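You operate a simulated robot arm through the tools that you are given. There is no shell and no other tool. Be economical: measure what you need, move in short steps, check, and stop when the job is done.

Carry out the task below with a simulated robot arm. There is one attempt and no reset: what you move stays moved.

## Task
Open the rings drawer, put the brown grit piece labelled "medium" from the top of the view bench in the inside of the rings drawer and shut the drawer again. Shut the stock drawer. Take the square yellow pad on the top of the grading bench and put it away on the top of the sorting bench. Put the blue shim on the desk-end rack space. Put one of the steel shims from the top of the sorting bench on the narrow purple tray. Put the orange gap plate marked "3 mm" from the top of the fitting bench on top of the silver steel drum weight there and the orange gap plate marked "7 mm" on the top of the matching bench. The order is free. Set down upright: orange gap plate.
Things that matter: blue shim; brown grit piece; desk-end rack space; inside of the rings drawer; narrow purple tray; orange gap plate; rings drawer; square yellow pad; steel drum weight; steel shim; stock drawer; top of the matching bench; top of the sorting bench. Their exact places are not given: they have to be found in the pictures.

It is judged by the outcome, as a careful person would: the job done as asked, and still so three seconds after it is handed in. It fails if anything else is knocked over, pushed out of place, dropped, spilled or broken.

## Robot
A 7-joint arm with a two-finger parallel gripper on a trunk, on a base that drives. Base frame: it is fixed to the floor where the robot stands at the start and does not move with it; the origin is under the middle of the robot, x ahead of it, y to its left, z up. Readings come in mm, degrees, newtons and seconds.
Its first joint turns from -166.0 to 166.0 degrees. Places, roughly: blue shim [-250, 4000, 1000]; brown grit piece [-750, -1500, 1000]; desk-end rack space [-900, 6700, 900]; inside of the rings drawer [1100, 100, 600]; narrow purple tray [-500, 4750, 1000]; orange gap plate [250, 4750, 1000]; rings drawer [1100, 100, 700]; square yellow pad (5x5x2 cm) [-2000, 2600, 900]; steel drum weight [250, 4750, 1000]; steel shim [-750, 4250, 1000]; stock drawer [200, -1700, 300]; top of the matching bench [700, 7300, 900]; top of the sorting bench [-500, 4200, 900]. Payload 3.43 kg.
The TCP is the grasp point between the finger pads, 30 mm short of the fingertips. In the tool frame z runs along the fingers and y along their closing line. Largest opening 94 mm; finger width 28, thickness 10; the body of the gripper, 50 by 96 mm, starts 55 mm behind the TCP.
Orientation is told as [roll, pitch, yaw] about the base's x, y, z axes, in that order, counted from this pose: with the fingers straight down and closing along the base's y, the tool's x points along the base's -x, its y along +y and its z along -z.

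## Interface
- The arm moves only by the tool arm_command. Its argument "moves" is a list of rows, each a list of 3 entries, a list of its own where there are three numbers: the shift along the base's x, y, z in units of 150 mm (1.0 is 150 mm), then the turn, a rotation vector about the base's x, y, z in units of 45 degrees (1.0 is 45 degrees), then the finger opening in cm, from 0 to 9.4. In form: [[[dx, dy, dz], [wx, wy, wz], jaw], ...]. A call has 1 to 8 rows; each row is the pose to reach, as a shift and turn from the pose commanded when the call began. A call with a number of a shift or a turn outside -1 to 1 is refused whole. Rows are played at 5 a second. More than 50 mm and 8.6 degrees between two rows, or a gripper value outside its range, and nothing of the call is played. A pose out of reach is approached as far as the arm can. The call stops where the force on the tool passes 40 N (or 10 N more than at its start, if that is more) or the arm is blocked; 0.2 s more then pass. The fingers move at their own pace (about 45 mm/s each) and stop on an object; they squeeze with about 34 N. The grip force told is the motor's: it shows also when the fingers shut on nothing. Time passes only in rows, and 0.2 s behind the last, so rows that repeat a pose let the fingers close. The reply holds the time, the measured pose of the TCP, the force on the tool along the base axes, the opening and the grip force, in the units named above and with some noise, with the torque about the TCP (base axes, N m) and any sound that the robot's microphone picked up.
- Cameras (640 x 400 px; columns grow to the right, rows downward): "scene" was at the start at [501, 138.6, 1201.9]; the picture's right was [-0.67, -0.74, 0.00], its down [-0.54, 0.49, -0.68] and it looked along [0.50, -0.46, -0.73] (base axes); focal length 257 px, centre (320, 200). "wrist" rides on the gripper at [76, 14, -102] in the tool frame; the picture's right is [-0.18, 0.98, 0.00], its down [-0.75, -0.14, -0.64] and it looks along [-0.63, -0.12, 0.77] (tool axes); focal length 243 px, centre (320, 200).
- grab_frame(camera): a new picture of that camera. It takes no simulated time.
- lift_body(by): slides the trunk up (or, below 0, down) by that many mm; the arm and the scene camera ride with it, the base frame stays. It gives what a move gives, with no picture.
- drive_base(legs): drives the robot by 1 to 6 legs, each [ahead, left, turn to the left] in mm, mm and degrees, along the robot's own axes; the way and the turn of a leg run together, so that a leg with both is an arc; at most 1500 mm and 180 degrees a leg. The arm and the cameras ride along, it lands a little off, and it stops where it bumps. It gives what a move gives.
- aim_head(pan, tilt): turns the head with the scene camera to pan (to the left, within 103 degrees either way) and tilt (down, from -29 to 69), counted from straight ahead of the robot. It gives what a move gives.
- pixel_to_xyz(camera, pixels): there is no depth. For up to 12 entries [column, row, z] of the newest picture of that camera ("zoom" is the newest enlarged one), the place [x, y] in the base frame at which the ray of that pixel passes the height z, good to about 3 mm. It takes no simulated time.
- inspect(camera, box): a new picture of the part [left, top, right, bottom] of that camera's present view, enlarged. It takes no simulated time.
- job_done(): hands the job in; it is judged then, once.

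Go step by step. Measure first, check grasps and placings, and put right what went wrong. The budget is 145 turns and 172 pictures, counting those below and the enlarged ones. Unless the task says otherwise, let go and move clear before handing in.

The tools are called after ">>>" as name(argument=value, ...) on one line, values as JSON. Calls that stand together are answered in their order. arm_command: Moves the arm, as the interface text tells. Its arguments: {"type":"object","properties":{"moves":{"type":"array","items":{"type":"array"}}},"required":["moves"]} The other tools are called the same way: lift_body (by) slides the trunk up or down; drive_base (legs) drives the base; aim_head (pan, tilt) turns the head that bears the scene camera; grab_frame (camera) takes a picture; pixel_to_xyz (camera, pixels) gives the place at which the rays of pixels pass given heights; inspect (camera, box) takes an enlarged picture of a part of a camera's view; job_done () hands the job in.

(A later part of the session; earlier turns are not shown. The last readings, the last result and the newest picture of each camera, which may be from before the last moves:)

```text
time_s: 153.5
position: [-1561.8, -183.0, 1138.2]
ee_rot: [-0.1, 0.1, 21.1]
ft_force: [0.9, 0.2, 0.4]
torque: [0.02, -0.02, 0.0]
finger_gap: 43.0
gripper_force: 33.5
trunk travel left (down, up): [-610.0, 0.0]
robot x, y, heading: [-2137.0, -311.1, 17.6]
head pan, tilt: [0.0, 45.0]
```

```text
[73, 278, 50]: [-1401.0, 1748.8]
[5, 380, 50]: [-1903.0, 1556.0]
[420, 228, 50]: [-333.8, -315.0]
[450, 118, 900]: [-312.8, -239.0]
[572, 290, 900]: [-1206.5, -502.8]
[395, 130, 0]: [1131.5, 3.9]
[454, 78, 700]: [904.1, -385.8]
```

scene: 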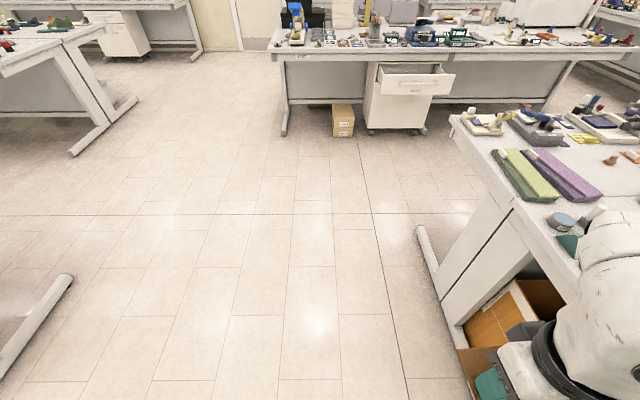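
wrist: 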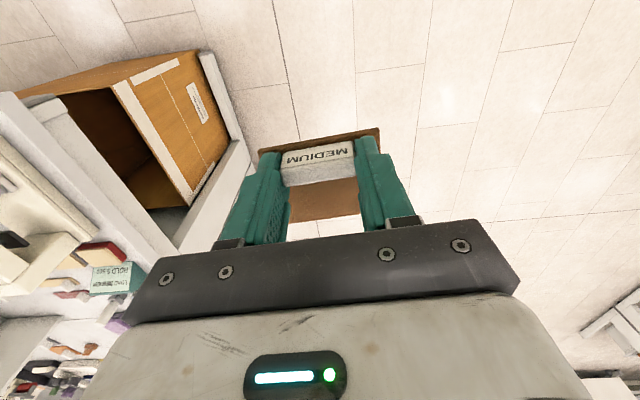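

The lane is clear (bench corner ~500 mm to my right). I drive forward and slide right, before the rings drawer.

>>> drive_base(legs=[[1200, 0, 0], [1030, 0, 0], [0, -620, 0]])

>>> aim_head(pan=-10, tilt=60)

>>> grab_frame(camera="scene")

>>> grab_frame(camera="wrist")

```text
time_s: 167.6
position: [743.1, -112.0, 1137.3]
ee_rot: [-0.1, 0.1, 20.8]
ft_force: [0.7, 0.9, -0.3]
torque: [-0.02, -0.03, -0.03]
finger_gap: 42.8
gripper_force: 34.4
trunk travel left (down, up): [-610.0, 0.0]
robot x, y, heading: [167.8, -238.7, 17.0]
head pan, tilt: [0.0, 45.0]
```

```text
time_s: 168.3
position: [744.1, -112.2, 1137.8]
ee_rot: [-0.1, 0.0, 20.6]
ft_force: [-0.1, -0.2, -0.5]
torque: [0.01, -0.03, 0.03]
finger_gap: 42.6
gripper_force: 34.2
trunk travel left (down, up): [-610.0, 0.0]
robot x, y, heading: [166.3, -236.1, 17.3]
head pan, tilt: [-10.0, 60.0]
```

```text
106 pictures are left
```

scene: 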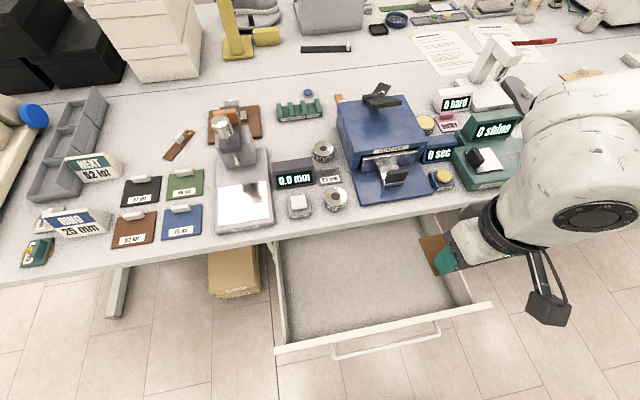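

```text
105 pictures are left
```

wrist: 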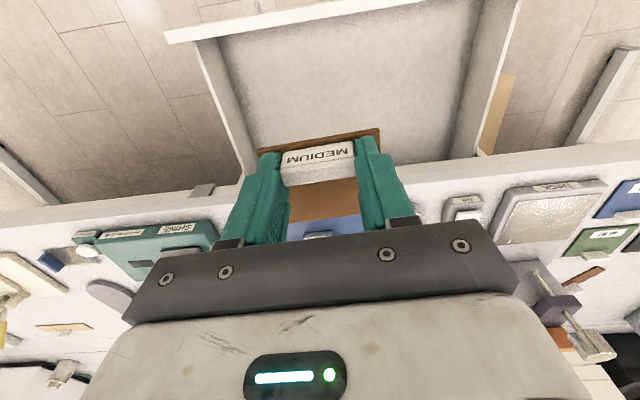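

The drawer stands open below. I measure its front rail and interior.

>>> pixel_to_xyz(camera="scene", pixels=[[276, 349, 770], [490, 305, 770], [370, 285, 640], [370, 285, 600], [300, 330, 640], [440, 300, 640], [268, 240, 860], [440, 203, 860]])

>>> pixel_to_xyz(camera="wrist", pixels=[[165, 38, 770], [430, 0, 770], [250, 170, 770], [460, 150, 770], [350, 80, 640]])

```text
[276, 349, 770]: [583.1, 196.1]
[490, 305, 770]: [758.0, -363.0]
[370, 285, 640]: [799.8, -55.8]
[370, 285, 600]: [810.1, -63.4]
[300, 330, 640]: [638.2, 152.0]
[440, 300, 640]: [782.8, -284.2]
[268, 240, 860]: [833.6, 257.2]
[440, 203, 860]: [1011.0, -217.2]
```

```text
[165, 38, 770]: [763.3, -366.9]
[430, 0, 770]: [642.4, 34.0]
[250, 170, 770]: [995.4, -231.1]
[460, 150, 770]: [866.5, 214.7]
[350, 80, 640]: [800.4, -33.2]
```

The front rail runs from (583,196) to (758,-363); I aim for (813,-39), where the wrist camera clears the rail and the wrist clears the bench edge. Move there, then lower the trunk in stages.

>>> arm_command(moves=[[[0.2, 0.2, 0], [0, 0, -0.04], 0], [[0.4, 0.4, 0], [0, 0, -0.08], 0], [[0.46, 0.49, 0], [0, 0, -0.08], 0]])

>>> lift_body(by=-250)

>>> grab_frame(camera="scene")

>>> grab_frame(camera="wrist")

```text
time_s: 169.2
position: [814.7, -38.3, 1139.3]
ee_rot: [-0.2, 0.1, 17.0]
ft_force: [0.3, 0.0, -0.9]
torque: [-0.02, 0.01, -0.01]
finger_gap: 42.6
gripper_force: 33.8
trunk travel left (down, up): [-610.0, 0.0]
robot x, y, heading: [167.4, -233.4, 17.4]
head pan, tilt: [-10.0, 60.0]
```

```text
time_s: 171.7
position: [814.4, -37.9, 888.1]
ee_rot: [-0.1, 0.1, 17.2]
ft_force: [-0.1, -0.1, -0.7]
torque: [-0.02, 0.0, -0.02]
finger_gap: 42.8
gripper_force: 33.8
trunk travel left (down, up): [-360.0, 250.0]
robot x, y, heading: [165.7, -236.6, 17.3]
head pan, tilt: [-10.0, 60.0]
```

```text
104 pictures are left
```

scene: 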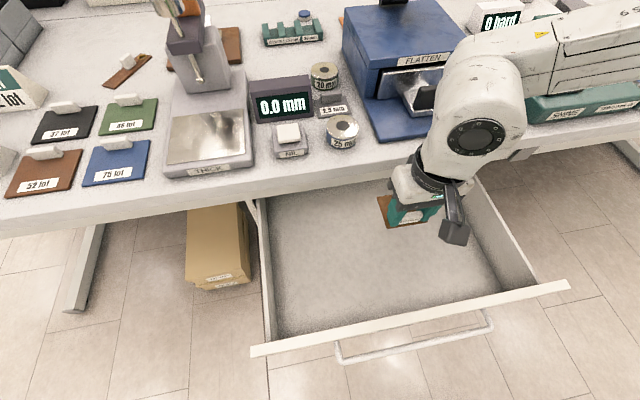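

```text
103 pictures are left
```

wrist: 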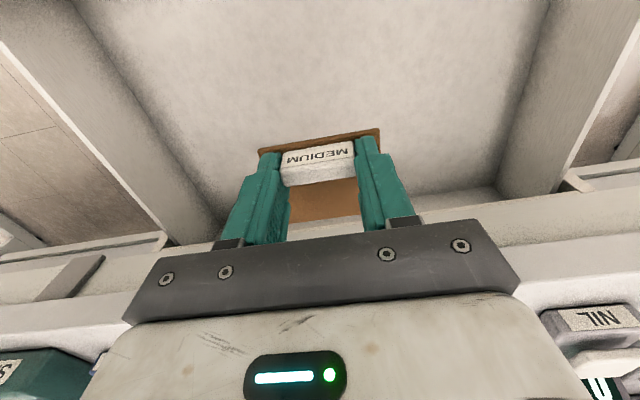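

>>> pixel_to_xyz(camera="scene", pixels=[[475, 137, 1080], [475, 137, 1130], [600, 50, 1100], [600, 50, 1200], [600, 85, 1100], [630, 100, 1100], [560, 125, 900], [460, 240, 1000]])

>>> inspect(camera="scene", box=[360, 0, 640, 260])

```text
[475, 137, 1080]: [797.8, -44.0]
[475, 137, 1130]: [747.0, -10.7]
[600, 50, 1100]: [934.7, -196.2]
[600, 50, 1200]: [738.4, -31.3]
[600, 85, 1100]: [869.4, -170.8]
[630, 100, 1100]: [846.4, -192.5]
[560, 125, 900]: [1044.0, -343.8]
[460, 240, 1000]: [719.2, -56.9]
```

```text
1.54 times, centred on (500, 130) of scene
```

zoom: 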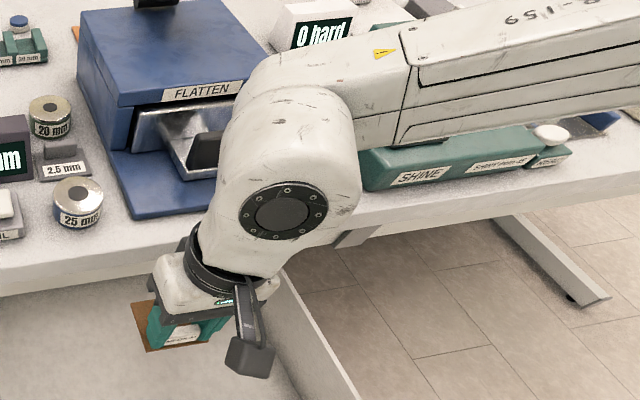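

The upper link clears the bench edge best if I descend by the arm rather than by the trunk. I go down in steps and check.

>>> arm_command(moves=[[[0, 0, -0.25], [0, 0, 0], 0], [[0, 0, -0.5], [0, 0, 0], 0], [[0, 0, -0.75], [0, 0, 0], 0], [[0, 0, -1.0], [0, 0, 0], 0]])

>>> grab_frame(camera="scene")

>>> grab_frame(camera="wrist")

```text
time_s: 172.7
position: [813.8, -39.0, 738.6]
ee_rot: [0.0, 0.0, 17.1]
ft_force: [-1.0, -0.1, 0.3]
torque: [0.02, 0.02, 0.01]
finger_gap: 42.7
gripper_force: 34.2
trunk travel left (down, up): [-360.0, 250.0]
robot x, y, heading: [167.1, -236.3, 17.2]
head pan, tilt: [-10.0, 60.0]
```

```text
101 pictures are left
```

scene: 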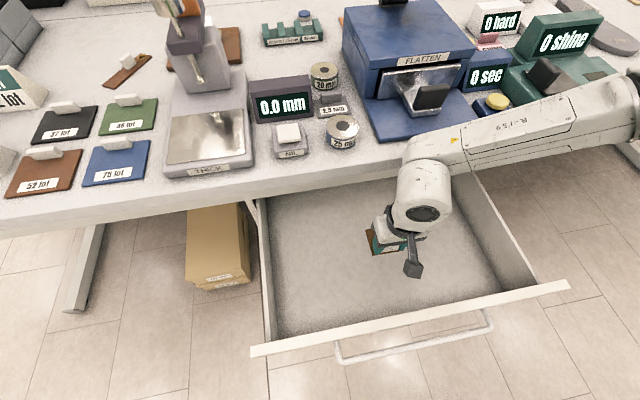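

```text
100 pictures are left
```

wrist: 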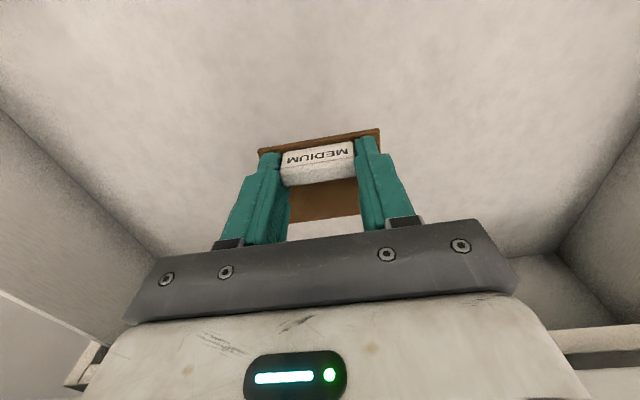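

>>> arm_command(moves=[[[0, 0, -0.2], [0, 0, 0], 0], [[0, 0, -0.35], [0, 0, 0], 0], [[0, 0, -0.4], [0, 0, 0], 0]])

>>> inspect(camera="scene", box=[340, 140, 500, 300])

```text
time_s: 173.5
position: [816.0, -38.8, 677.1]
ee_rot: [-0.1, 0.1, 17.1]
ft_force: [-0.7, 0.2, -0.3]
torque: [-0.01, 0.02, -0.02]
finger_gap: 42.8
gripper_force: 34.0
trunk travel left (down, up): [-360.0, 250.0]
robot x, y, heading: [171.3, -236.9, 17.3]
head pan, tilt: [-10.0, 60.0]
```

```text
2.50 times, centred on (420, 220) of scene
```

zoom: 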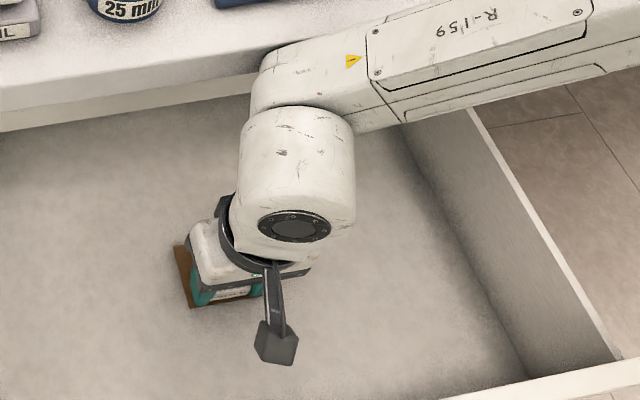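

>>> arm_command(moves=[[[0, 0, -0.04], [0, 0, 0], 0], [[0, 0, -0.08], [0, 0, 0], 0], [[0, 0, -0.12], [0, 0, 0], 0]])

>>> arm_command(moves=[[[0, 0, -0.02], [0, 0, 0], 0], [[0, 0, -0.04], [0, 0, 0], 0], [[0, 0, -0.06], [0, 0, 0], 0]])

>>> grab_frame(camera="wrist")

```text
time_s: 174.2
position: [816.6, -36.1, 669.8]
ee_rot: [0.1, -0.3, 17.1]
ft_force: [0.1, -2.3, 23.9]
torque: [-0.23, 0.07, -0.01]
finger_gap: 43.2
gripper_force: 33.9
trunk travel left (down, up): [-360.0, 250.0]
robot x, y, heading: [169.0, -236.7, 16.9]
head pan, tilt: [-10.0, 60.0]
stopped in row 3: the force on the tool passed its limit at 50 N (the readings are from after the stop); the commanded pose is now the measured one
```

```text
time_s: 174.5
position: [818.9, -35.1, 670.6]
ee_rot: [0.0, -0.3, 17.0]
ft_force: [-0.8, -1.8, 21.5]
torque: [-0.26, 0.21, 0.01]
finger_gap: 42.7
gripper_force: 34.1
trunk travel left (down, up): [-360.0, 250.0]
robot x, y, heading: [170.6, -237.0, 17.3]
head pan, tilt: [-10.0, 60.0]
stopped in row 1: the force on the tool passed its limit at 46 N (the readings are from after the stop); the commanded pose is now the measured one
```

```text
98 pictures are left
```

wrist: 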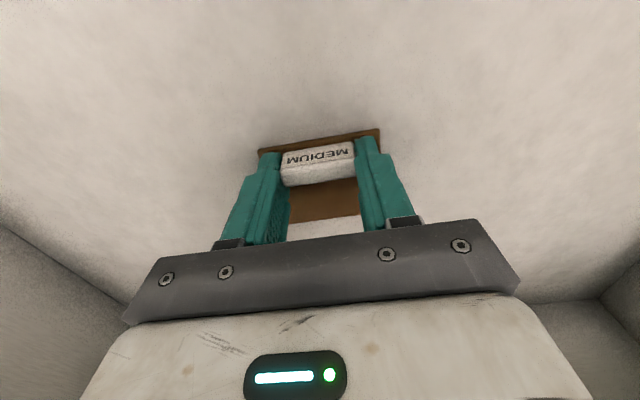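

The plate touches the drawer floor (22 N at TCP z≈670). I open the fingers and rise.

>>> arm_command(moves=[[[0, 0, 0], [0, 0, 0], 5], [[0, 0, 0], [0, 0, 0], 6], [[0, 0, 0.1], [0, 0, 0], 6.5], [[0, 0, 0.3], [0, 0, 0], 6.5], [[0, 0, 0.6], [0, 0, 0], 6.5], [[0, 0, 0.9], [0, 0, 0], 6.5]])

>>> grab_frame(camera="wrist")

>>> lift_body(by=250)

>>> grab_frame(camera="scene")

```text
time_s: 175.9
position: [817.2, -34.7, 805.0]
ee_rot: [0.1, -0.3, 17.0]
ft_force: [-0.1, 0.5, 0.2]
torque: [-0.01, 0.02, 0.05]
finger_gap: 65.2
gripper_force: 0.1
trunk travel left (down, up): [-360.0, 250.0]
robot x, y, heading: [168.7, -235.9, 17.0]
head pan, tilt: [-10.0, 60.0]
```

```text
97 pictures are left
```

wrist: 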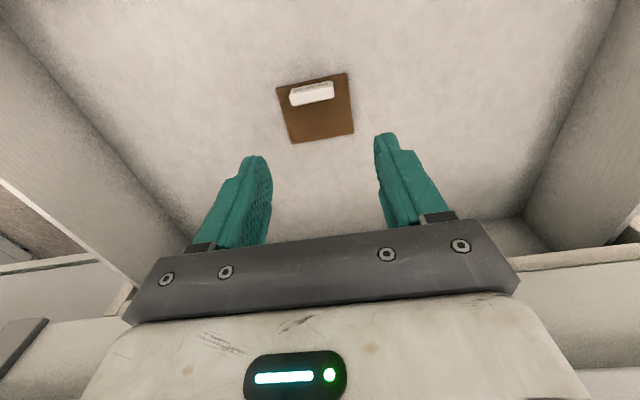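

```text
time_s: 178.5
position: [817.4, -34.4, 1054.6]
ee_rot: [0.1, -0.2, 17.0]
ft_force: [-0.5, 0.1, 0.3]
torque: [-0.01, -0.05, 0.0]
finger_gap: 65.1
gripper_force: 0.0
trunk travel left (down, up): [-610.0, 0.0]
robot x, y, heading: [163.3, -236.5, 17.1]
head pan, tilt: [-10.0, 60.0]
```

```text
96 pictures are left
```

scene: 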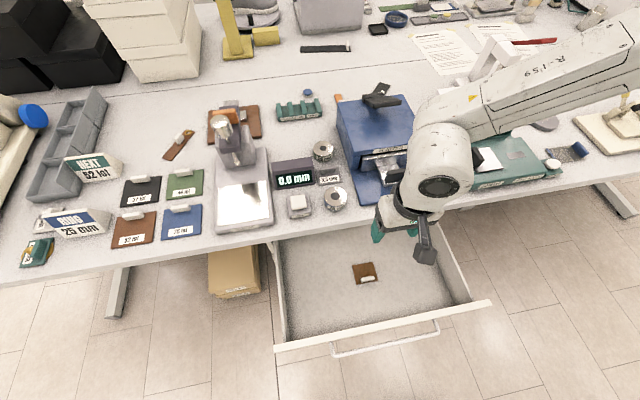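

The piece lies in the drawer at (365,272). Now to shut it: I shift the base left and back, pitch the gripper horizontal and close the fingers, to push the front above its handle.

>>> drive_base(legs=[[0, 280, 0], [-180, 0, 0]])

>>> arm_command(moves=[[[0, -0.15, 0], [0.049, -0.159, 0], 4], [[0, -0.3, 0], [0.097, -0.319, 0], 2], [[0, -0.45, 0], [0.146, -0.478, 0], 0], [[0, -0.6, 0], [0.195, -0.637, 0], 0], [[0, -0.75, 0], [0.243, -0.797, 0], 0], [[0, -0.9, 0], [0.292, -0.956, 0], 0]])

>>> arm_command(moves=[[[0, -0.1, 0], [0.049, -0.159, 0], 0], [[0, -0.2, 0], [0.097, -0.319, 0], 0], [[0, -0.3, 0], [0.146, -0.478, 0], 0], [[0, -0.4, 0], [0.195, -0.637, 0], 0], [[0, -0.5, 0], [0.243, -0.797, 0], 0], [[0, -0.65, 0], [0.292, -0.956, 0], 0]])

>>> lift_body(by=-310)

>>> aim_head(pan=-25, tilt=50)

>>> grab_frame(camera="scene")

```text
time_s: 181.6
position: [558.9, 184.8, 1054.9]
ee_rot: [0.1, -0.2, 17.0]
ft_force: [-0.5, 0.0, 0.5]
torque: [-0.01, -0.04, 0.0]
finger_gap: 65.1
gripper_force: 0.1
trunk travel left (down, up): [-610.0, 0.0]
robot x, y, heading: [-90.3, -16.7, 17.3]
head pan, tilt: [-10.0, 60.0]
```

```text
time_s: 182.9
position: [559.1, 49.7, 1054.3]
ee_rot: [0.1, -45.3, 17.2]
ft_force: [0.1, 0.1, 1.0]
torque: [-0.01, -0.01, -0.01]
finger_gap: 0.0
gripper_force: 33.4
trunk travel left (down, up): [-610.0, 0.0]
robot x, y, heading: [-91.6, -12.4, 17.2]
head pan, tilt: [-10.0, 60.0]
```

```text
time_s: 184.3
position: [559.5, -46.7, 1052.7]
ee_rot: [-170.4, -89.7, -172.6]
ft_force: [0.6, 0.4, -0.6]
torque: [-0.02, -0.01, -0.03]
finger_gap: 0.0
gripper_force: 33.2
trunk travel left (down, up): [-610.0, 0.0]
robot x, y, heading: [-85.9, -17.6, 17.0]
head pan, tilt: [-10.0, 60.0]
```

```text
time_s: 187.4
position: [558.8, -48.1, 742.4]
ee_rot: [-171.2, -89.7, -171.8]
ft_force: [-0.3, 0.5, 0.8]
torque: [0.01, 0.02, 0.01]
finger_gap: 0.3
gripper_force: 32.9
trunk travel left (down, up): [-300.0, 310.0]
robot x, y, heading: [-88.0, -17.5, 17.1]
head pan, tilt: [-10.0, 60.0]
```

```text
time_s: 188.2
position: [559.0, -46.4, 742.9]
ee_rot: [-172.4, -89.8, -170.7]
ft_force: [1.0, -0.7, 0.6]
torque: [0.0, -0.02, 0.0]
finger_gap: 0.0
gripper_force: 33.2
trunk travel left (down, up): [-300.0, 310.0]
robot x, y, heading: [-93.3, -16.8, 17.1]
head pan, tilt: [-25.0, 50.0]
```

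```text
95 pictures are left
```

scene: 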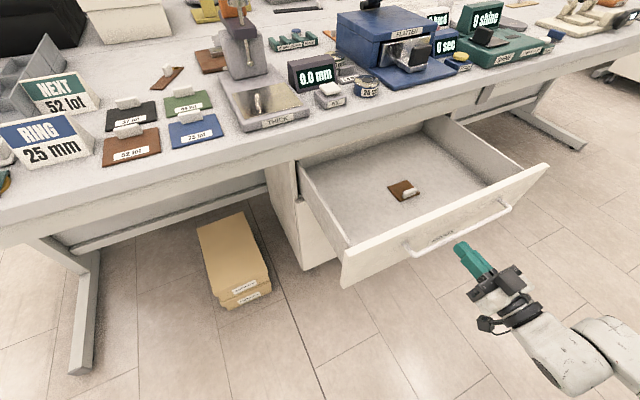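

The closed tips point at the front, slightly above the handle. I push inward in stages.

>>> arm_command(moves=[[[0.19, 0.058, 0], [0, 0, 0], 0], [[0.38, 0.117, 0], [0, 0, 0], 0], [[0.57, 0.175, 0], [0, 0, 0], 0]])

>>> inspect(camera="scene", box=[340, 140, 580, 300])

```text
time_s: 189.0
position: [643.0, -22.5, 742.3]
ee_rot: [-171.6, -90.0, -171.2]
ft_force: [-0.5, 1.1, -0.3]
torque: [0.04, 0.02, 0.01]
finger_gap: 0.0
gripper_force: 33.3
trunk travel left (down, up): [-300.0, 310.0]
robot x, y, heading: [-90.0, -17.6, 17.2]
head pan, tilt: [-25.0, 50.0]
```

```text
2.50 times, centred on (460, 220) of scene
```

zoom: 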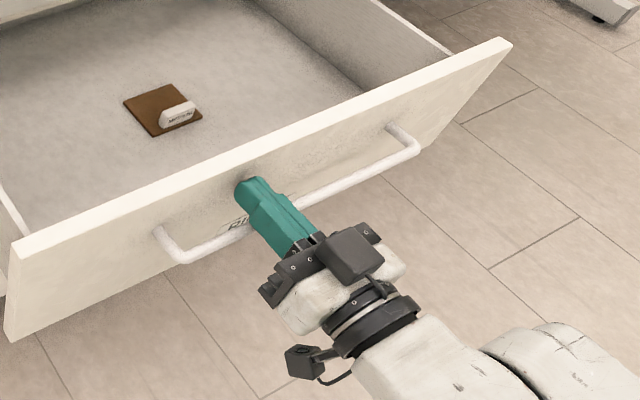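

Contact with the face just above the handle is right. I push it home.

>>> arm_command(moves=[[[0.19, 0.058, 0], [0, 0, 0], 0], [[0.38, 0.117, 0], [0, 0, 0], 0], [[0.57, 0.175, 0], [0, 0, 0], 0], [[0.76, 0.234, 0], [0, 0, 0], 0], [[0.95, 0.29, 0], [0, 0, 0], 0]])

>>> arm_command(moves=[[[0.19, 0.058, 0], [0, 0, 0], 0], [[0.38, 0.117, 0], [0, 0, 0], 0], [[0.57, 0.175, 0], [0, 0, 0], 0], [[0.76, 0.234, 0], [0, 0, 0], 0], [[0.95, 0.29, 0], [0, 0, 0], 0]])

>>> arm_command(moves=[[[0.1, 0.03, 0], [0, 0, 0], 0], [[0.2, 0.061, 0], [0, 0, 0], 0], [[0.3, 0.092, 0], [0, 0, 0], 0]])

>>> grab_frame(camera="scene")

```text
time_s: 190.2
position: [788.1, 22.4, 744.1]
ee_rot: [-179.7, -89.9, -163.3]
ft_force: [-0.2, -0.9, 0.0]
torque: [-0.02, 0.01, -0.02]
finger_gap: 0.0
gripper_force: 33.1
trunk travel left (down, up): [-300.0, 310.0]
robot x, y, heading: [-93.1, -16.7, 17.0]
head pan, tilt: [-25.0, 50.0]
```

```text
time_s: 191.3
position: [900.7, 58.3, 742.5]
ee_rot: [179.3, -89.4, -162.1]
ft_force: [-29.7, -5.9, 6.7]
torque: [-0.07, 0.17, 0.19]
finger_gap: 0.5
gripper_force: 32.5
trunk travel left (down, up): [-300.0, 310.0]
robot x, y, heading: [-93.5, -19.3, 17.0]
head pan, tilt: [-25.0, 50.0]
stopped in row 5: the force on the tool passed its limit at 189 N (the readings are from after the stop); the commanded pose is now the measured one
```

```text
time_s: 191.5
position: [901.1, 57.1, 740.7]
ee_rot: [178.0, -89.2, -160.8]
ft_force: [-20.3, -3.5, 8.5]
torque: [-0.03, 0.05, 0.19]
finger_gap: 0.0
gripper_force: 32.8
trunk travel left (down, up): [-300.0, 310.0]
robot x, y, heading: [-93.6, -16.3, 16.9]
head pan, tilt: [-25.0, 50.0]
stopped in row 1: the force on the tool passed its limit at 89 N (the readings are from after the stop); the commanded pose is now the measured one
```

```text
93 pictures are left
```

scene: 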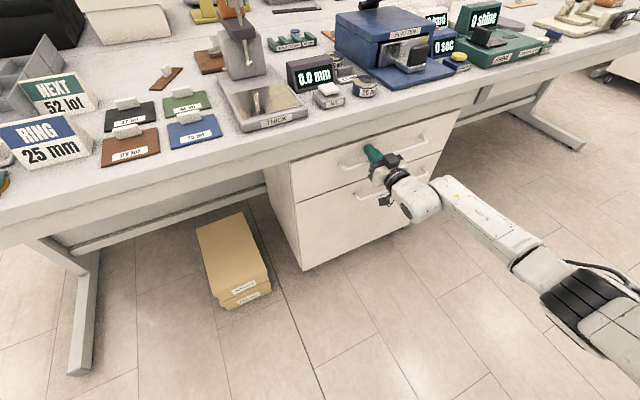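

RINGS is shut. I back off, bring the tool down-pointing again, raise the trunk and look ahead to the next benches.

>>> arm_command(moves=[[[-0.19, -0.058, 0], [0, 0, 0], 0], [[-0.38, -0.117, 0], [0, 0, 0], 0], [[-0.57, -0.175, 0], [0, 0, 0], 0], [[-0.76, -0.234, 0], [0, 0, 0], 0], [[-0.95, -0.29, 0], [0, 0, 0], 0]])

>>> inspect(camera="scene", box=[270, 100, 470, 280])

>>> arm_command(moves=[[[-0.1, 0, 0], [-0.049, 0.159, 0], 0], [[-0.2, 0, 0], [-0.097, 0.319, 0], 0], [[-0.3, 0, 0], [-0.146, 0.478, 0], 0], [[-0.4, 0, 0], [-0.195, 0.637, 0], 0], [[-0.5, 0, 0], [-0.243, 0.797, 0], 0], [[-0.6, 0, 0], [-0.292, 0.956, 0], 0]])

>>> arm_command(moves=[[[-0.1, 0, 0], [-0.049, 0.159, 0], 0], [[-0.2, 0, 0], [-0.097, 0.319, 0], 0], [[-0.3, 0, 0], [-0.146, 0.478, 0], 0], [[-0.4, 0, 0], [-0.195, 0.637, 0], 0], [[-0.5, 0, 0], [-0.243, 0.797, 0], 0], [[-0.6, 0, 0], [-0.285, 0.94, 0], 0]])

>>> lift_body(by=310)

>>> aim_head(pan=95, tilt=25)

>>> grab_frame(camera="scene")

```text
time_s: 192.7
position: [758.5, 14.4, 741.0]
ee_rot: [178.7, -89.5, -161.7]
ft_force: [-0.5, 0.3, -0.3]
torque: [-0.01, 0.0, -0.01]
finger_gap: 0.2
gripper_force: 33.2
trunk travel left (down, up): [-300.0, 310.0]
robot x, y, heading: [-90.2, -14.5, 17.0]
head pan, tilt: [-25.0, 50.0]
```

```text
2.22 times, centred on (370, 190) of scene
```

zoom: 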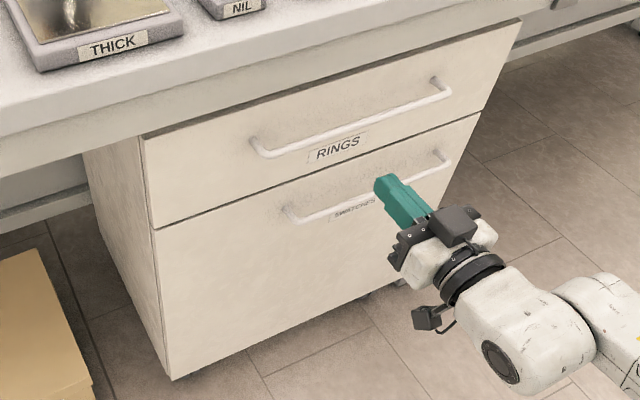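

```text
time_s: 194.1
position: [667.6, 16.0, 740.1]
ee_rot: [0.3, -45.5, 16.9]
ft_force: [0.2, -0.6, -0.4]
torque: [0.03, -0.01, -0.01]
finger_gap: 0.0
gripper_force: 32.7
trunk travel left (down, up): [-300.0, 310.0]
robot x, y, heading: [-93.0, -19.7, 16.8]
head pan, tilt: [-25.0, 50.0]
```

```text
time_s: 195.5
position: [579.8, 13.4, 739.3]
ee_rot: [0.2, -1.4, 16.9]
ft_force: [-0.7, -0.1, -0.1]
torque: [-0.03, 0.03, 0.02]
finger_gap: 0.0
gripper_force: 33.3
trunk travel left (down, up): [-300.0, 310.0]
robot x, y, heading: [-92.0, -17.7, 16.9]
head pan, tilt: [-25.0, 50.0]
```

```text
time_s: 198.6
position: [580.2, 14.9, 1049.5]
ee_rot: [0.4, -1.3, 17.0]
ft_force: [-0.2, -0.1, -0.2]
torque: [0.0, -0.01, 0.0]
finger_gap: 0.0
gripper_force: 32.8
trunk travel left (down, up): [-610.0, 0.0]
robot x, y, heading: [-92.0, -17.8, 17.3]
head pan, tilt: [-25.0, 50.0]
```

```text
time_s: 200.6
position: [581.4, 13.3, 1050.2]
ee_rot: [0.2, -1.4, 16.9]
ft_force: [-0.8, -0.4, 0.4]
torque: [0.0, 0.02, 0.0]
finger_gap: 0.1
gripper_force: 32.8
trunk travel left (down, up): [-610.0, 0.0]
robot x, y, heading: [-93.1, -14.9, 17.0]
head pan, tilt: [95.0, 25.0]
```

```text
91 pictures are left
```

scene: 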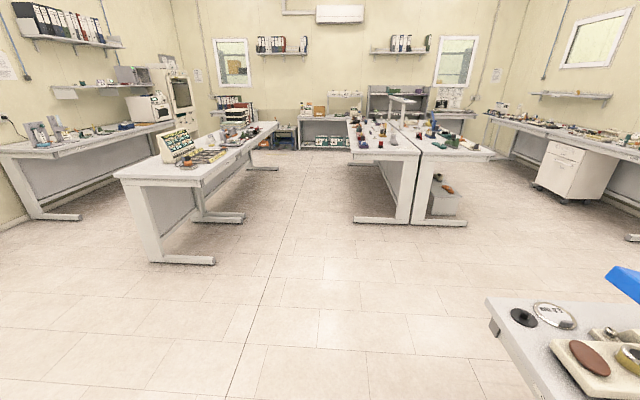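

I measure the benches in this overview.

>>> pixel_to_xyz(camera="scene", pixels=[[113, 175, 900], [202, 187, 900], [278, 123, 900], [346, 122, 900], [352, 157, 900], [410, 160, 900], [492, 158, 900], [445, 126, 900], [300, 118, 900], [460, 112, 900], [0, 150, 900], [487, 300, 900]])

>>> inspect(camera="scene", box=[100, 80, 300, 205])

>>> inspect(camera="scene", box=[280, 70, 500, 210])

```text
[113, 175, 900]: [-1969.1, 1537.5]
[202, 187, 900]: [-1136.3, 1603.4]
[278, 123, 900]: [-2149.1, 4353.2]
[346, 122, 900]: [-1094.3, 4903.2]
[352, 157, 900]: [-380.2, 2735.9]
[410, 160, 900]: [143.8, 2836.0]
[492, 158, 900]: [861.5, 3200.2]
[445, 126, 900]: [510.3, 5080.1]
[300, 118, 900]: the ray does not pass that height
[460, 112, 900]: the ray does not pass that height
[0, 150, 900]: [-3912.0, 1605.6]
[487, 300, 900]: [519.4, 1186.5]
```

```text
3.20 times, centred on (200, 142) of scene
```

zoom: 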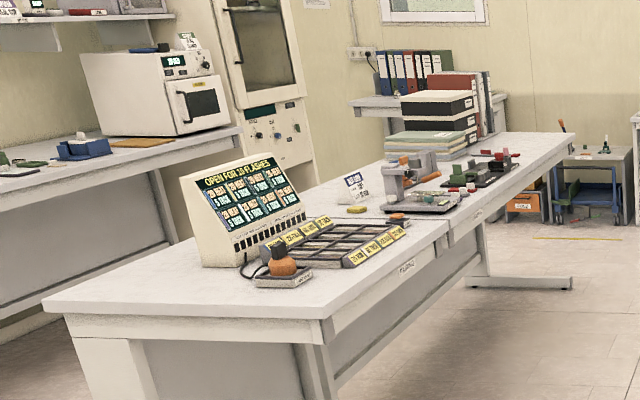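

```text
2.86 times, centred on (390, 140) of scene
```

zoom: 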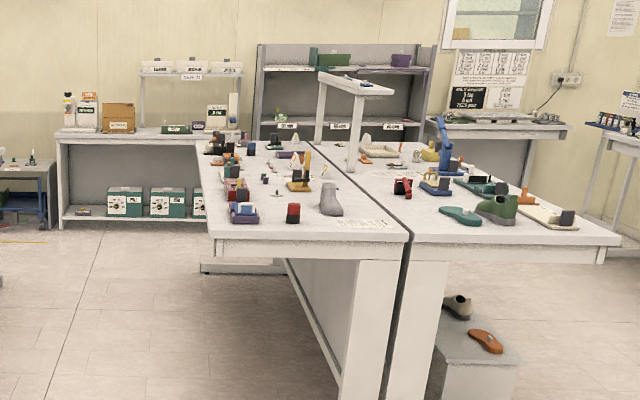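

>>> pixel_to_xyz(camera="scene", pixels=[[211.5, 145, 910], [240, 149, 900], [205, 188, 900], [352, 157, 900], [346, 122, 900], [215, 265, 0], [245, 220, 0], [358, 222, 0]])

>>> drive_base(legs=[[0, 0, 90], [1400, 150, 0]])

>>> aim_head(pan=20, tilt=30)

>>> grab_frame(camera="scene")

```text
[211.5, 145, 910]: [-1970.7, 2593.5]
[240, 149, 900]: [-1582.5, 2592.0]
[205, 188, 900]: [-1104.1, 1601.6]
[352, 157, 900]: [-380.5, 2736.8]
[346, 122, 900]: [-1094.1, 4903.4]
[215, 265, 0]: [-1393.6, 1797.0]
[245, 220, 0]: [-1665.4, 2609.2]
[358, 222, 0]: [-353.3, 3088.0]
```

```text
time_s: 211.4
position: [-700.4, 1921.5, 1049.9]
ee_rot: [0.3, -1.4, 108.0]
ft_force: [0.2, -0.6, -0.3]
torque: [0.0, -0.03, 0.04]
finger_gap: 0.0
gripper_force: 33.3
trunk travel left (down, up): [-610.0, 0.0]
robot x, y, heading: [-654.7, 1249.8, 108.4]
head pan, tilt: [95.0, 25.0]
```

```text
time_s: 212.8
position: [-700.6, 1922.0, 1050.6]
ee_rot: [0.3, -1.4, 108.0]
ft_force: [-0.3, -0.3, -0.3]
torque: [0.01, 0.0, 0.0]
finger_gap: 0.0
gripper_force: 32.8
trunk travel left (down, up): [-610.0, 0.0]
robot x, y, heading: [-658.6, 1249.0, 108.2]
head pan, tilt: [20.0, 30.0]
```

```text
88 pictures are left
```

scene: 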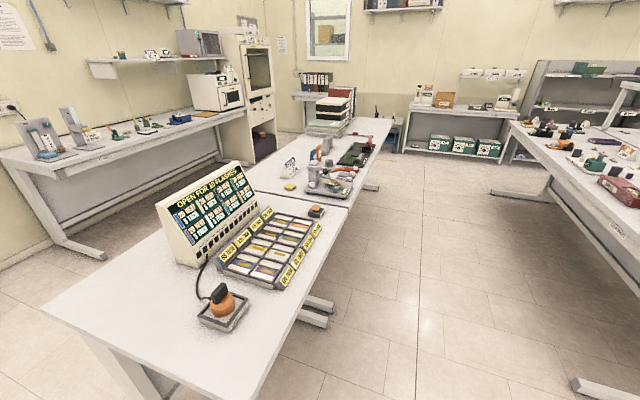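

The yellow pad is at (290,187) on the second table. I zoom and measure.

>>> inspect(camera="scene", box=[250, 130, 390, 220])

>>> pixel_to_xyz(camera="scene", pixels=[[290, 187, 910], [348, 205, 900], [390, 119, 900], [268, 390, 900], [508, 122, 900], [580, 385, 50], [330, 310, 50]])

```text
4.44 times, centred on (320, 175) of scene
```

zoom: 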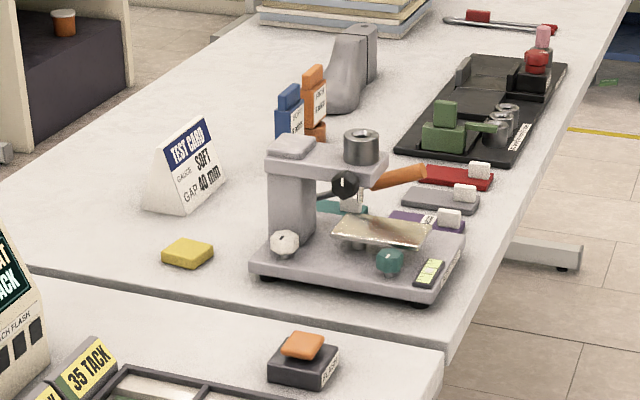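

```text
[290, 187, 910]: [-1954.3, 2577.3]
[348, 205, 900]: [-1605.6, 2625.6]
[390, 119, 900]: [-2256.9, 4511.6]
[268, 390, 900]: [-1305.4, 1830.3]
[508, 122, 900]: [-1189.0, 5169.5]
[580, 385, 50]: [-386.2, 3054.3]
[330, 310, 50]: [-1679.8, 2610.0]
```

The pad is at (-1955,2577), 348 mm inside the edge. I fold the arm in and up, drive up the aisle and turn to face the grading bench.

>>> arm_command(moves=[[[0.01, -0.25, 0.1], [0, 0, 0], 0], [[0.03, -0.5, 0.2], [0, 0, 0], 0], [[0.045, -0.75, 0.35], [0, 0, 0], 0], [[0.06, -1.0, 0.5], [0, 0, 0], 0]])

>>> arm_command(moves=[[[0.01, -0.25, 0], [0, 0, 0], 0], [[0.03, -0.5, 0], [0, 0, 0], 0], [[0.04, -0.64, 0], [0, 0, 0], 0]])

>>> drive_base(legs=[[1000, 0, 0], [650, 20, 0], [0, 0, 90]])

>>> aim_head(pan=0, tilt=45)

>>> grab_frame(camera="scene")

```text
time_s: 213.8
position: [-692.6, 1771.5, 1126.6]
ee_rot: [0.4, -1.5, 108.0]
ft_force: [0.2, -0.6, 0.3]
torque: [-0.02, -0.02, 0.01]
finger_gap: 0.0
gripper_force: 33.6
trunk travel left (down, up): [-610.0, 0.0]
robot x, y, heading: [-657.7, 1249.7, 108.1]
head pan, tilt: [20.0, 30.0]
```

```text
time_s: 214.7
position: [-632.9, 1712.4, 1118.0]
ee_rot: [0.4, -1.4, 108.1]
ft_force: [-0.8, -1.2, 0.5]
torque: [0.05, 0.02, 0.01]
finger_gap: 0.0
gripper_force: 33.2
out of reach, approached as far as the arm can: row 1, 2, 3
trunk travel left (down, up): [-610.0, 0.0]
robot x, y, heading: [-654.1, 1252.4, 108.0]
head pan, tilt: [20.0, 30.0]
```

```text
time_s: 226.9
position: [-1639.3, 2797.2, 1114.8]
ee_rot: [0.4, -1.3, -159.4]
ft_force: [0.0, 0.1, 0.4]
torque: [-0.01, -0.05, 0.0]
finger_gap: 0.2
gripper_force: 33.4
trunk travel left (down, up): [-610.0, 0.0]
robot x, y, heading: [-1177.7, 2797.1, -159.5]
head pan, tilt: [20.0, 30.0]
```

```text
time_s: 227.7
position: [-1639.7, 2797.4, 1117.8]
ee_rot: [0.3, -1.3, -159.3]
ft_force: [0.7, -0.1, 0.3]
torque: [0.01, 0.01, 0.01]
finger_gap: 0.0
gripper_force: 32.8
trunk travel left (down, up): [-610.0, 0.0]
robot x, y, heading: [-1176.3, 2795.9, -159.2]
head pan, tilt: [0.0, 45.0]
```

```text
86 pictures are left
```

scene: 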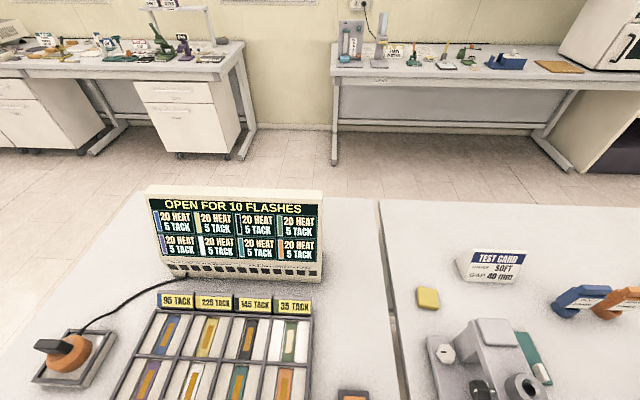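

>>> inspect(camera="scene", box=[370, 240, 560, 400])

>>> pixel_to_xyz(camera="scene", pixels=[[428, 295, 918], [417, 288, 918], [438, 305, 918], [494, 333, 1020], [494, 333, 1060], [445, 353, 960], [428, 350, 920], [460, 268, 920]])

```text
2.50 times, centred on (465, 320) of scene
```

zoom: 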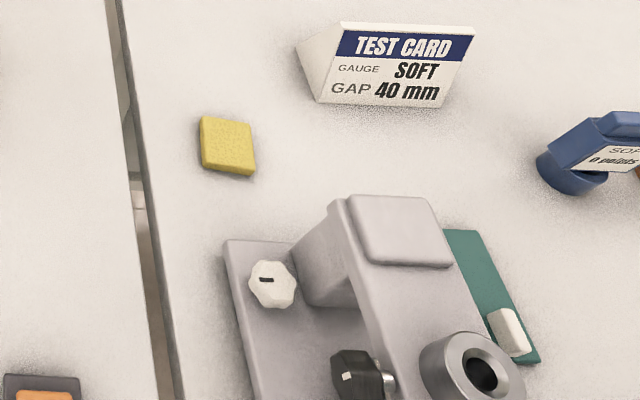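

```text
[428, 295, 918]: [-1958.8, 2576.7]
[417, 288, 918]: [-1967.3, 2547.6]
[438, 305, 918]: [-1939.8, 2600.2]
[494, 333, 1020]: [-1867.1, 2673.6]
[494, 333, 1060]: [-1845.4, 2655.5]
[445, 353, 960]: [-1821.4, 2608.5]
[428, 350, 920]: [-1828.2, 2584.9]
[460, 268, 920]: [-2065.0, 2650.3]
```

The pad is at (-1957,2575); the press stands close on its robot side, so I turn the gripper by -90° to keep the wrist camera away from it.

>>> arm_command(moves=[[[-0.15, -0.1, 0], [0, 0.03, -0.17], 3], [[-0.3, -0.2, 0], [0, 0.03, -0.34], 5], [[-0.45, -0.3, 0], [0, 0.03, -0.51], 7], [[-0.6, -0.4, 0], [0, 0.03, -0.68], 7.5], [[-0.75, -0.5, 0], [0, 0.03, -0.85], 7.5], [[-0.9, -0.6, 0], [0, 0.03, -1], 7.5]])

>>> arm_command(moves=[[[-0.1, -0.1, 0], [0, 0, -0.17], 7.5], [[-0.3, -0.2, 0], [0, 0, -0.34], 7.5], [[-0.45, -0.3, 0], [0, 0, -0.51], 7.5], [[-0.6, -0.4, 0], [0, 0, -0.68], 7.5], [[-0.75, -0.5, 0], [0, 0, -0.85], 7.5], [[-0.9, -0.6, 0], [0, 0, -1], 7.5]])

>>> grab_frame(camera="wrist")

>>> grab_frame(camera="scene")

```text
time_s: 229.1
position: [-1775.8, 2707.5, 1116.4]
ee_rot: [0.5, -2.7, 155.5]
ft_force: [0.0, -0.5, -0.9]
torque: [0.01, -0.02, 0.03]
finger_gap: 75.1
gripper_force: 0.1
trunk travel left (down, up): [-610.0, 0.0]
robot x, y, heading: [-1176.3, 2795.3, -159.4]
head pan, tilt: [0.0, 45.0]
```

```text
time_s: 230.5
position: [-1909.2, 2615.5, 1116.7]
ee_rot: [0.5, -2.7, 110.4]
ft_force: [-0.4, -0.7, 1.1]
torque: [-0.01, -0.02, 0.0]
finger_gap: 75.1
gripper_force: 0.0
trunk travel left (down, up): [-610.0, 0.0]
robot x, y, heading: [-1174.5, 2798.9, -159.3]
head pan, tilt: [0.0, 45.0]
```

```text
84 pictures are left
```

wrist: 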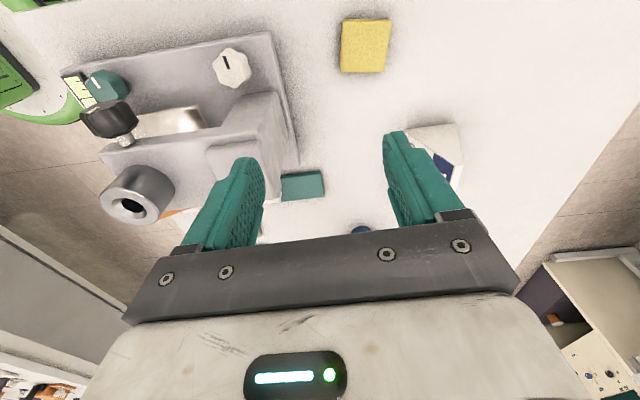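

```text
83 pictures are left
```

scene: 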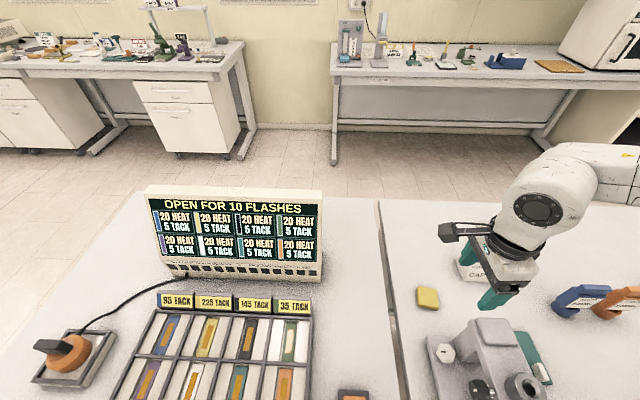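

The yaw works, and the wrist view shows the pad at (365,45). I locate it there.

>>> pixel_to_xyz(camera="wrist", pixels=[[365, 45, 918], [343, 20, 918], [389, 19, 918], [384, 70, 918], [342, 68, 918], [250, 100, 1000], [413, 150, 950]])

```text
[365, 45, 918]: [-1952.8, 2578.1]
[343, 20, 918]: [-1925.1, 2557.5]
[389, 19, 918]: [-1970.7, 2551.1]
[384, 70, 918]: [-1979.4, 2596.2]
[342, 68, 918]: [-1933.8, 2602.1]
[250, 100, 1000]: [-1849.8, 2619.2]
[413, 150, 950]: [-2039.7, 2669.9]
```

>>> arm_command(moves=[[[-0.15, -0.13, -0.1], [-0.026, -0.015, -0.14], 7.5], [[-0.287, -0.253, -0.3], [-0.052, -0.03, -0.275], 7.5], [[-0.287, -0.253, -0.55], [-0.052, -0.03, -0.275], 7.5], [[-0.287, -0.253, -0.75], [-0.052, -0.03, -0.275], 7.5]])

>>> grab_frame(camera="wrist")

>>> pixel_to_xyz(camera="wrist", pixels=[[320, 159, 918], [320, 120, 918], [350, 120, 918]])

```text
time_s: 231.5
position: [-1952.6, 2578.1, 1002.8]
ee_rot: [-0.4, -0.1, 98.2]
ft_force: [-0.3, 0.1, -0.2]
torque: [-0.01, 0.03, 0.02]
finger_gap: 75.0
gripper_force: 0.0
trunk travel left (down, up): [-610.0, 0.0]
robot x, y, heading: [-1173.2, 2795.5, -159.6]
head pan, tilt: [0.0, 45.0]
```

```text
82 pictures are left
```

wrist: 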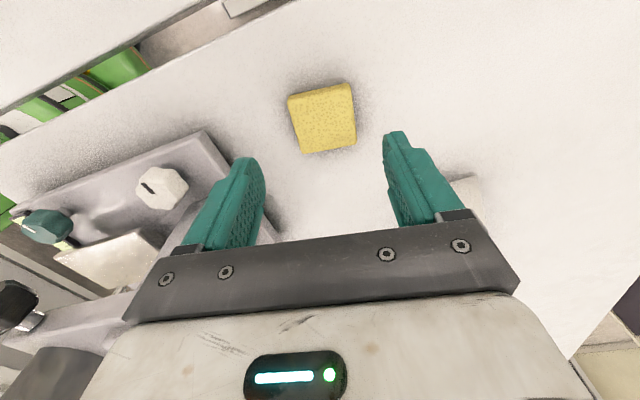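

```text
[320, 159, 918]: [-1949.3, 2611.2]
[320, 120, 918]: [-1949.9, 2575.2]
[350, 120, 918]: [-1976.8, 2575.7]
```

The pad is centred (323,120 → (-1952,2575)). I descend to z≈934 and close.

>>> arm_command(moves=[[[0, -0.01, -0.2], [0, 0, 0.05], 7], [[0, -0.02, -0.4], [0, 0, 0.05], 7], [[0, -0.02, -0.455], [0, 0, 0.05], 7], [[0, -0.02, -0.455], [0, 0, 0.05], 5], [[0, -0.02, -0.455], [0, 0, 0.05], 2], [[0, -0.02, -0.455], [0, 0, 0.05], 0]])

>>> grab_frame(camera="wrist")

```text
time_s: 232.9
position: [-1952.3, 2575.4, 934.5]
ee_rot: [-0.3, -0.1, 100.6]
ft_force: [0.3, -0.1, 0.1]
torque: [0.03, 0.0, 0.0]
finger_gap: 48.0
gripper_force: 33.8
trunk travel left (down, up): [-610.0, 0.0]
robot x, y, heading: [-1176.8, 2795.7, -159.5]
head pan, tilt: [0.0, 45.0]
```

```text
81 pictures are left
```

wrist: 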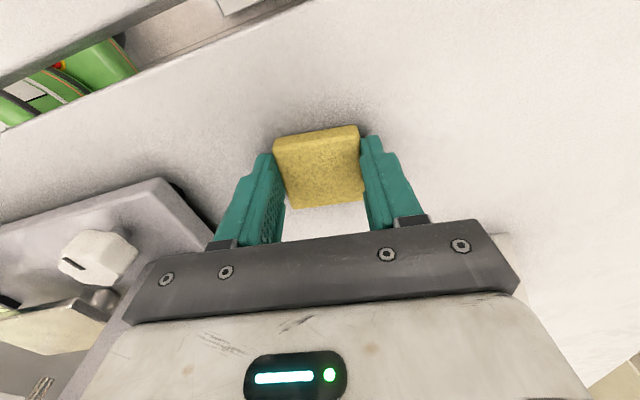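

Gripped at 48 mm. I lift slowly, then retract toward the robot.

>>> arm_command(moves=[[[0, 0, 0.06], [0, 0, 0], 0], [[0, 0, 0.15], [0, 0, 0], 0], [[0, 0, 0.35], [0, 0, 0], 0], [[0, 0, 0.6], [0, 0, 0], 0], [[0, 0, 0.85], [0, 0, 0], 0], [[0, 0, 1], [0, 0, 0], 0]])

>>> arm_command(moves=[[[0.15, 0.12, 0.1], [0, 0, 0.17], 0], [[0.32, 0.22, 0.2], [0, 0, 0.34], 0], [[0.5, 0.34, 0.25], [0, 0, 0.51], 0], [[0.68, 0.46, 0.25], [0, 0, 0.68], 0], [[0.86, 0.58, 0.25], [0, 0, 0.85], 0], [[1, 0.7, 0.25], [0, 0, 1.0], 0]])

>>> arm_command(moves=[[[0.15, 0.1, 0], [0, 0, 0.17], 0], [[0.3, 0.2, 0], [0, 0, 0.34], 0], [[0.45, 0.3, 0], [0, 0, 0.51], 0], [[0.6, 0.4, 0], [0, 0, 0.68], 0], [[0.75, 0.5, 0], [0, 0, 0.85], 0], [[0.85, 0.6, 0], [0, 0, 1.0], 0]])

>>> grab_frame(camera="wrist")

```text
time_s: 234.3
position: [-1951.7, 2576.2, 1084.2]
ee_rot: [-0.3, -0.1, 100.4]
ft_force: [0.6, -0.5, -0.3]
torque: [0.03, 0.02, 0.03]
finger_gap: 48.3
gripper_force: 33.9
trunk travel left (down, up): [-610.0, 0.0]
robot x, y, heading: [-1170.4, 2795.9, -159.2]
head pan, tilt: [0.0, 45.0]
```

```text
time_s: 235.7
position: [-1801.5, 2680.3, 1122.2]
ee_rot: [-0.3, 0.0, 145.6]
ft_force: [0.6, 0.2, -0.7]
torque: [-0.02, -0.02, 0.0]
finger_gap: 48.1
gripper_force: 34.0
trunk travel left (down, up): [-610.0, 0.0]
robot x, y, heading: [-1174.4, 2795.8, -159.5]
head pan, tilt: [0.0, 45.0]
```

```text
time_s: 237.1
position: [-1674.3, 2770.5, 1121.5]
ee_rot: [-0.2, 0.0, -169.3]
ft_force: [-0.2, 0.0, 0.0]
torque: [0.03, 0.02, -0.02]
finger_gap: 48.0
gripper_force: 34.1
trunk travel left (down, up): [-610.0, 0.0]
robot x, y, heading: [-1174.9, 2794.9, -159.3]
head pan, tilt: [0.0, 45.0]
```

```text
80 pictures are left
```

wrist: 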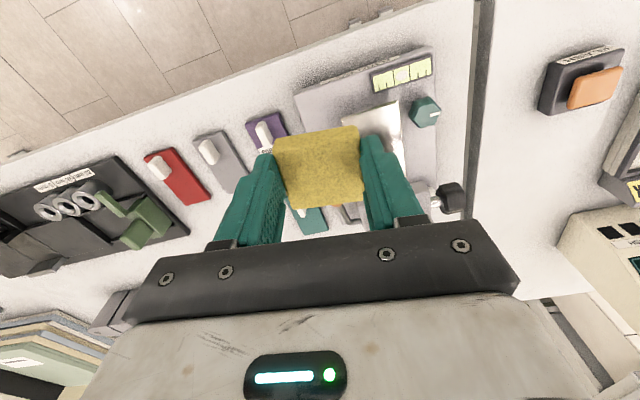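

The pad is held. I turn to face up the aisle and look at the sorting bench.

>>> drive_base(legs=[[-60, 0, 0], [0, 0, -94]])

>>> aim_head(pan=-35, tilt=35)

>>> grab_frame(camera="scene")

>>> inspect(camera="scene", box=[300, 40, 580, 220])

```text
time_s: 242.1
position: [-1102.0, 3319.9, 1122.9]
ee_rot: [-0.2, 0.0, 95.9]
ft_force: [-0.6, -0.5, 0.1]
torque: [0.0, 0.0, 0.0]
finger_gap: 48.6
gripper_force: 33.6
trunk travel left (down, up): [-610.0, 0.0]
robot x, y, heading: [-1114.1, 2817.9, 106.4]
head pan, tilt: [0.0, 45.0]
```

```text
time_s: 243.1
position: [-1101.3, 3318.7, 1121.8]
ee_rot: [-0.3, 0.0, 95.9]
ft_force: [-0.4, -0.3, 0.0]
torque: [-0.01, 0.01, -0.03]
finger_gap: 47.9
gripper_force: 34.0
trunk travel left (down, up): [-610.0, 0.0]
robot x, y, heading: [-1113.6, 2815.6, 106.4]
head pan, tilt: [-35.0, 35.0]
```

```text
79 pictures are left
```

scene: 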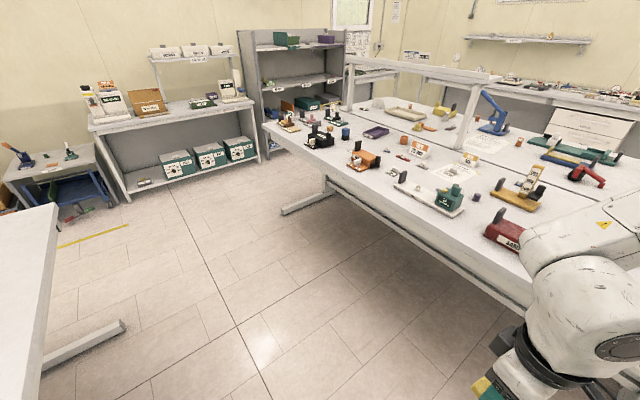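

```text
2.22 times, centred on (440, 130) of scene
```

zoom: 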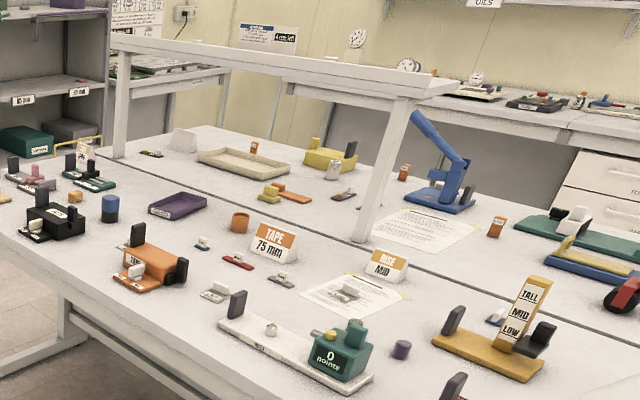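

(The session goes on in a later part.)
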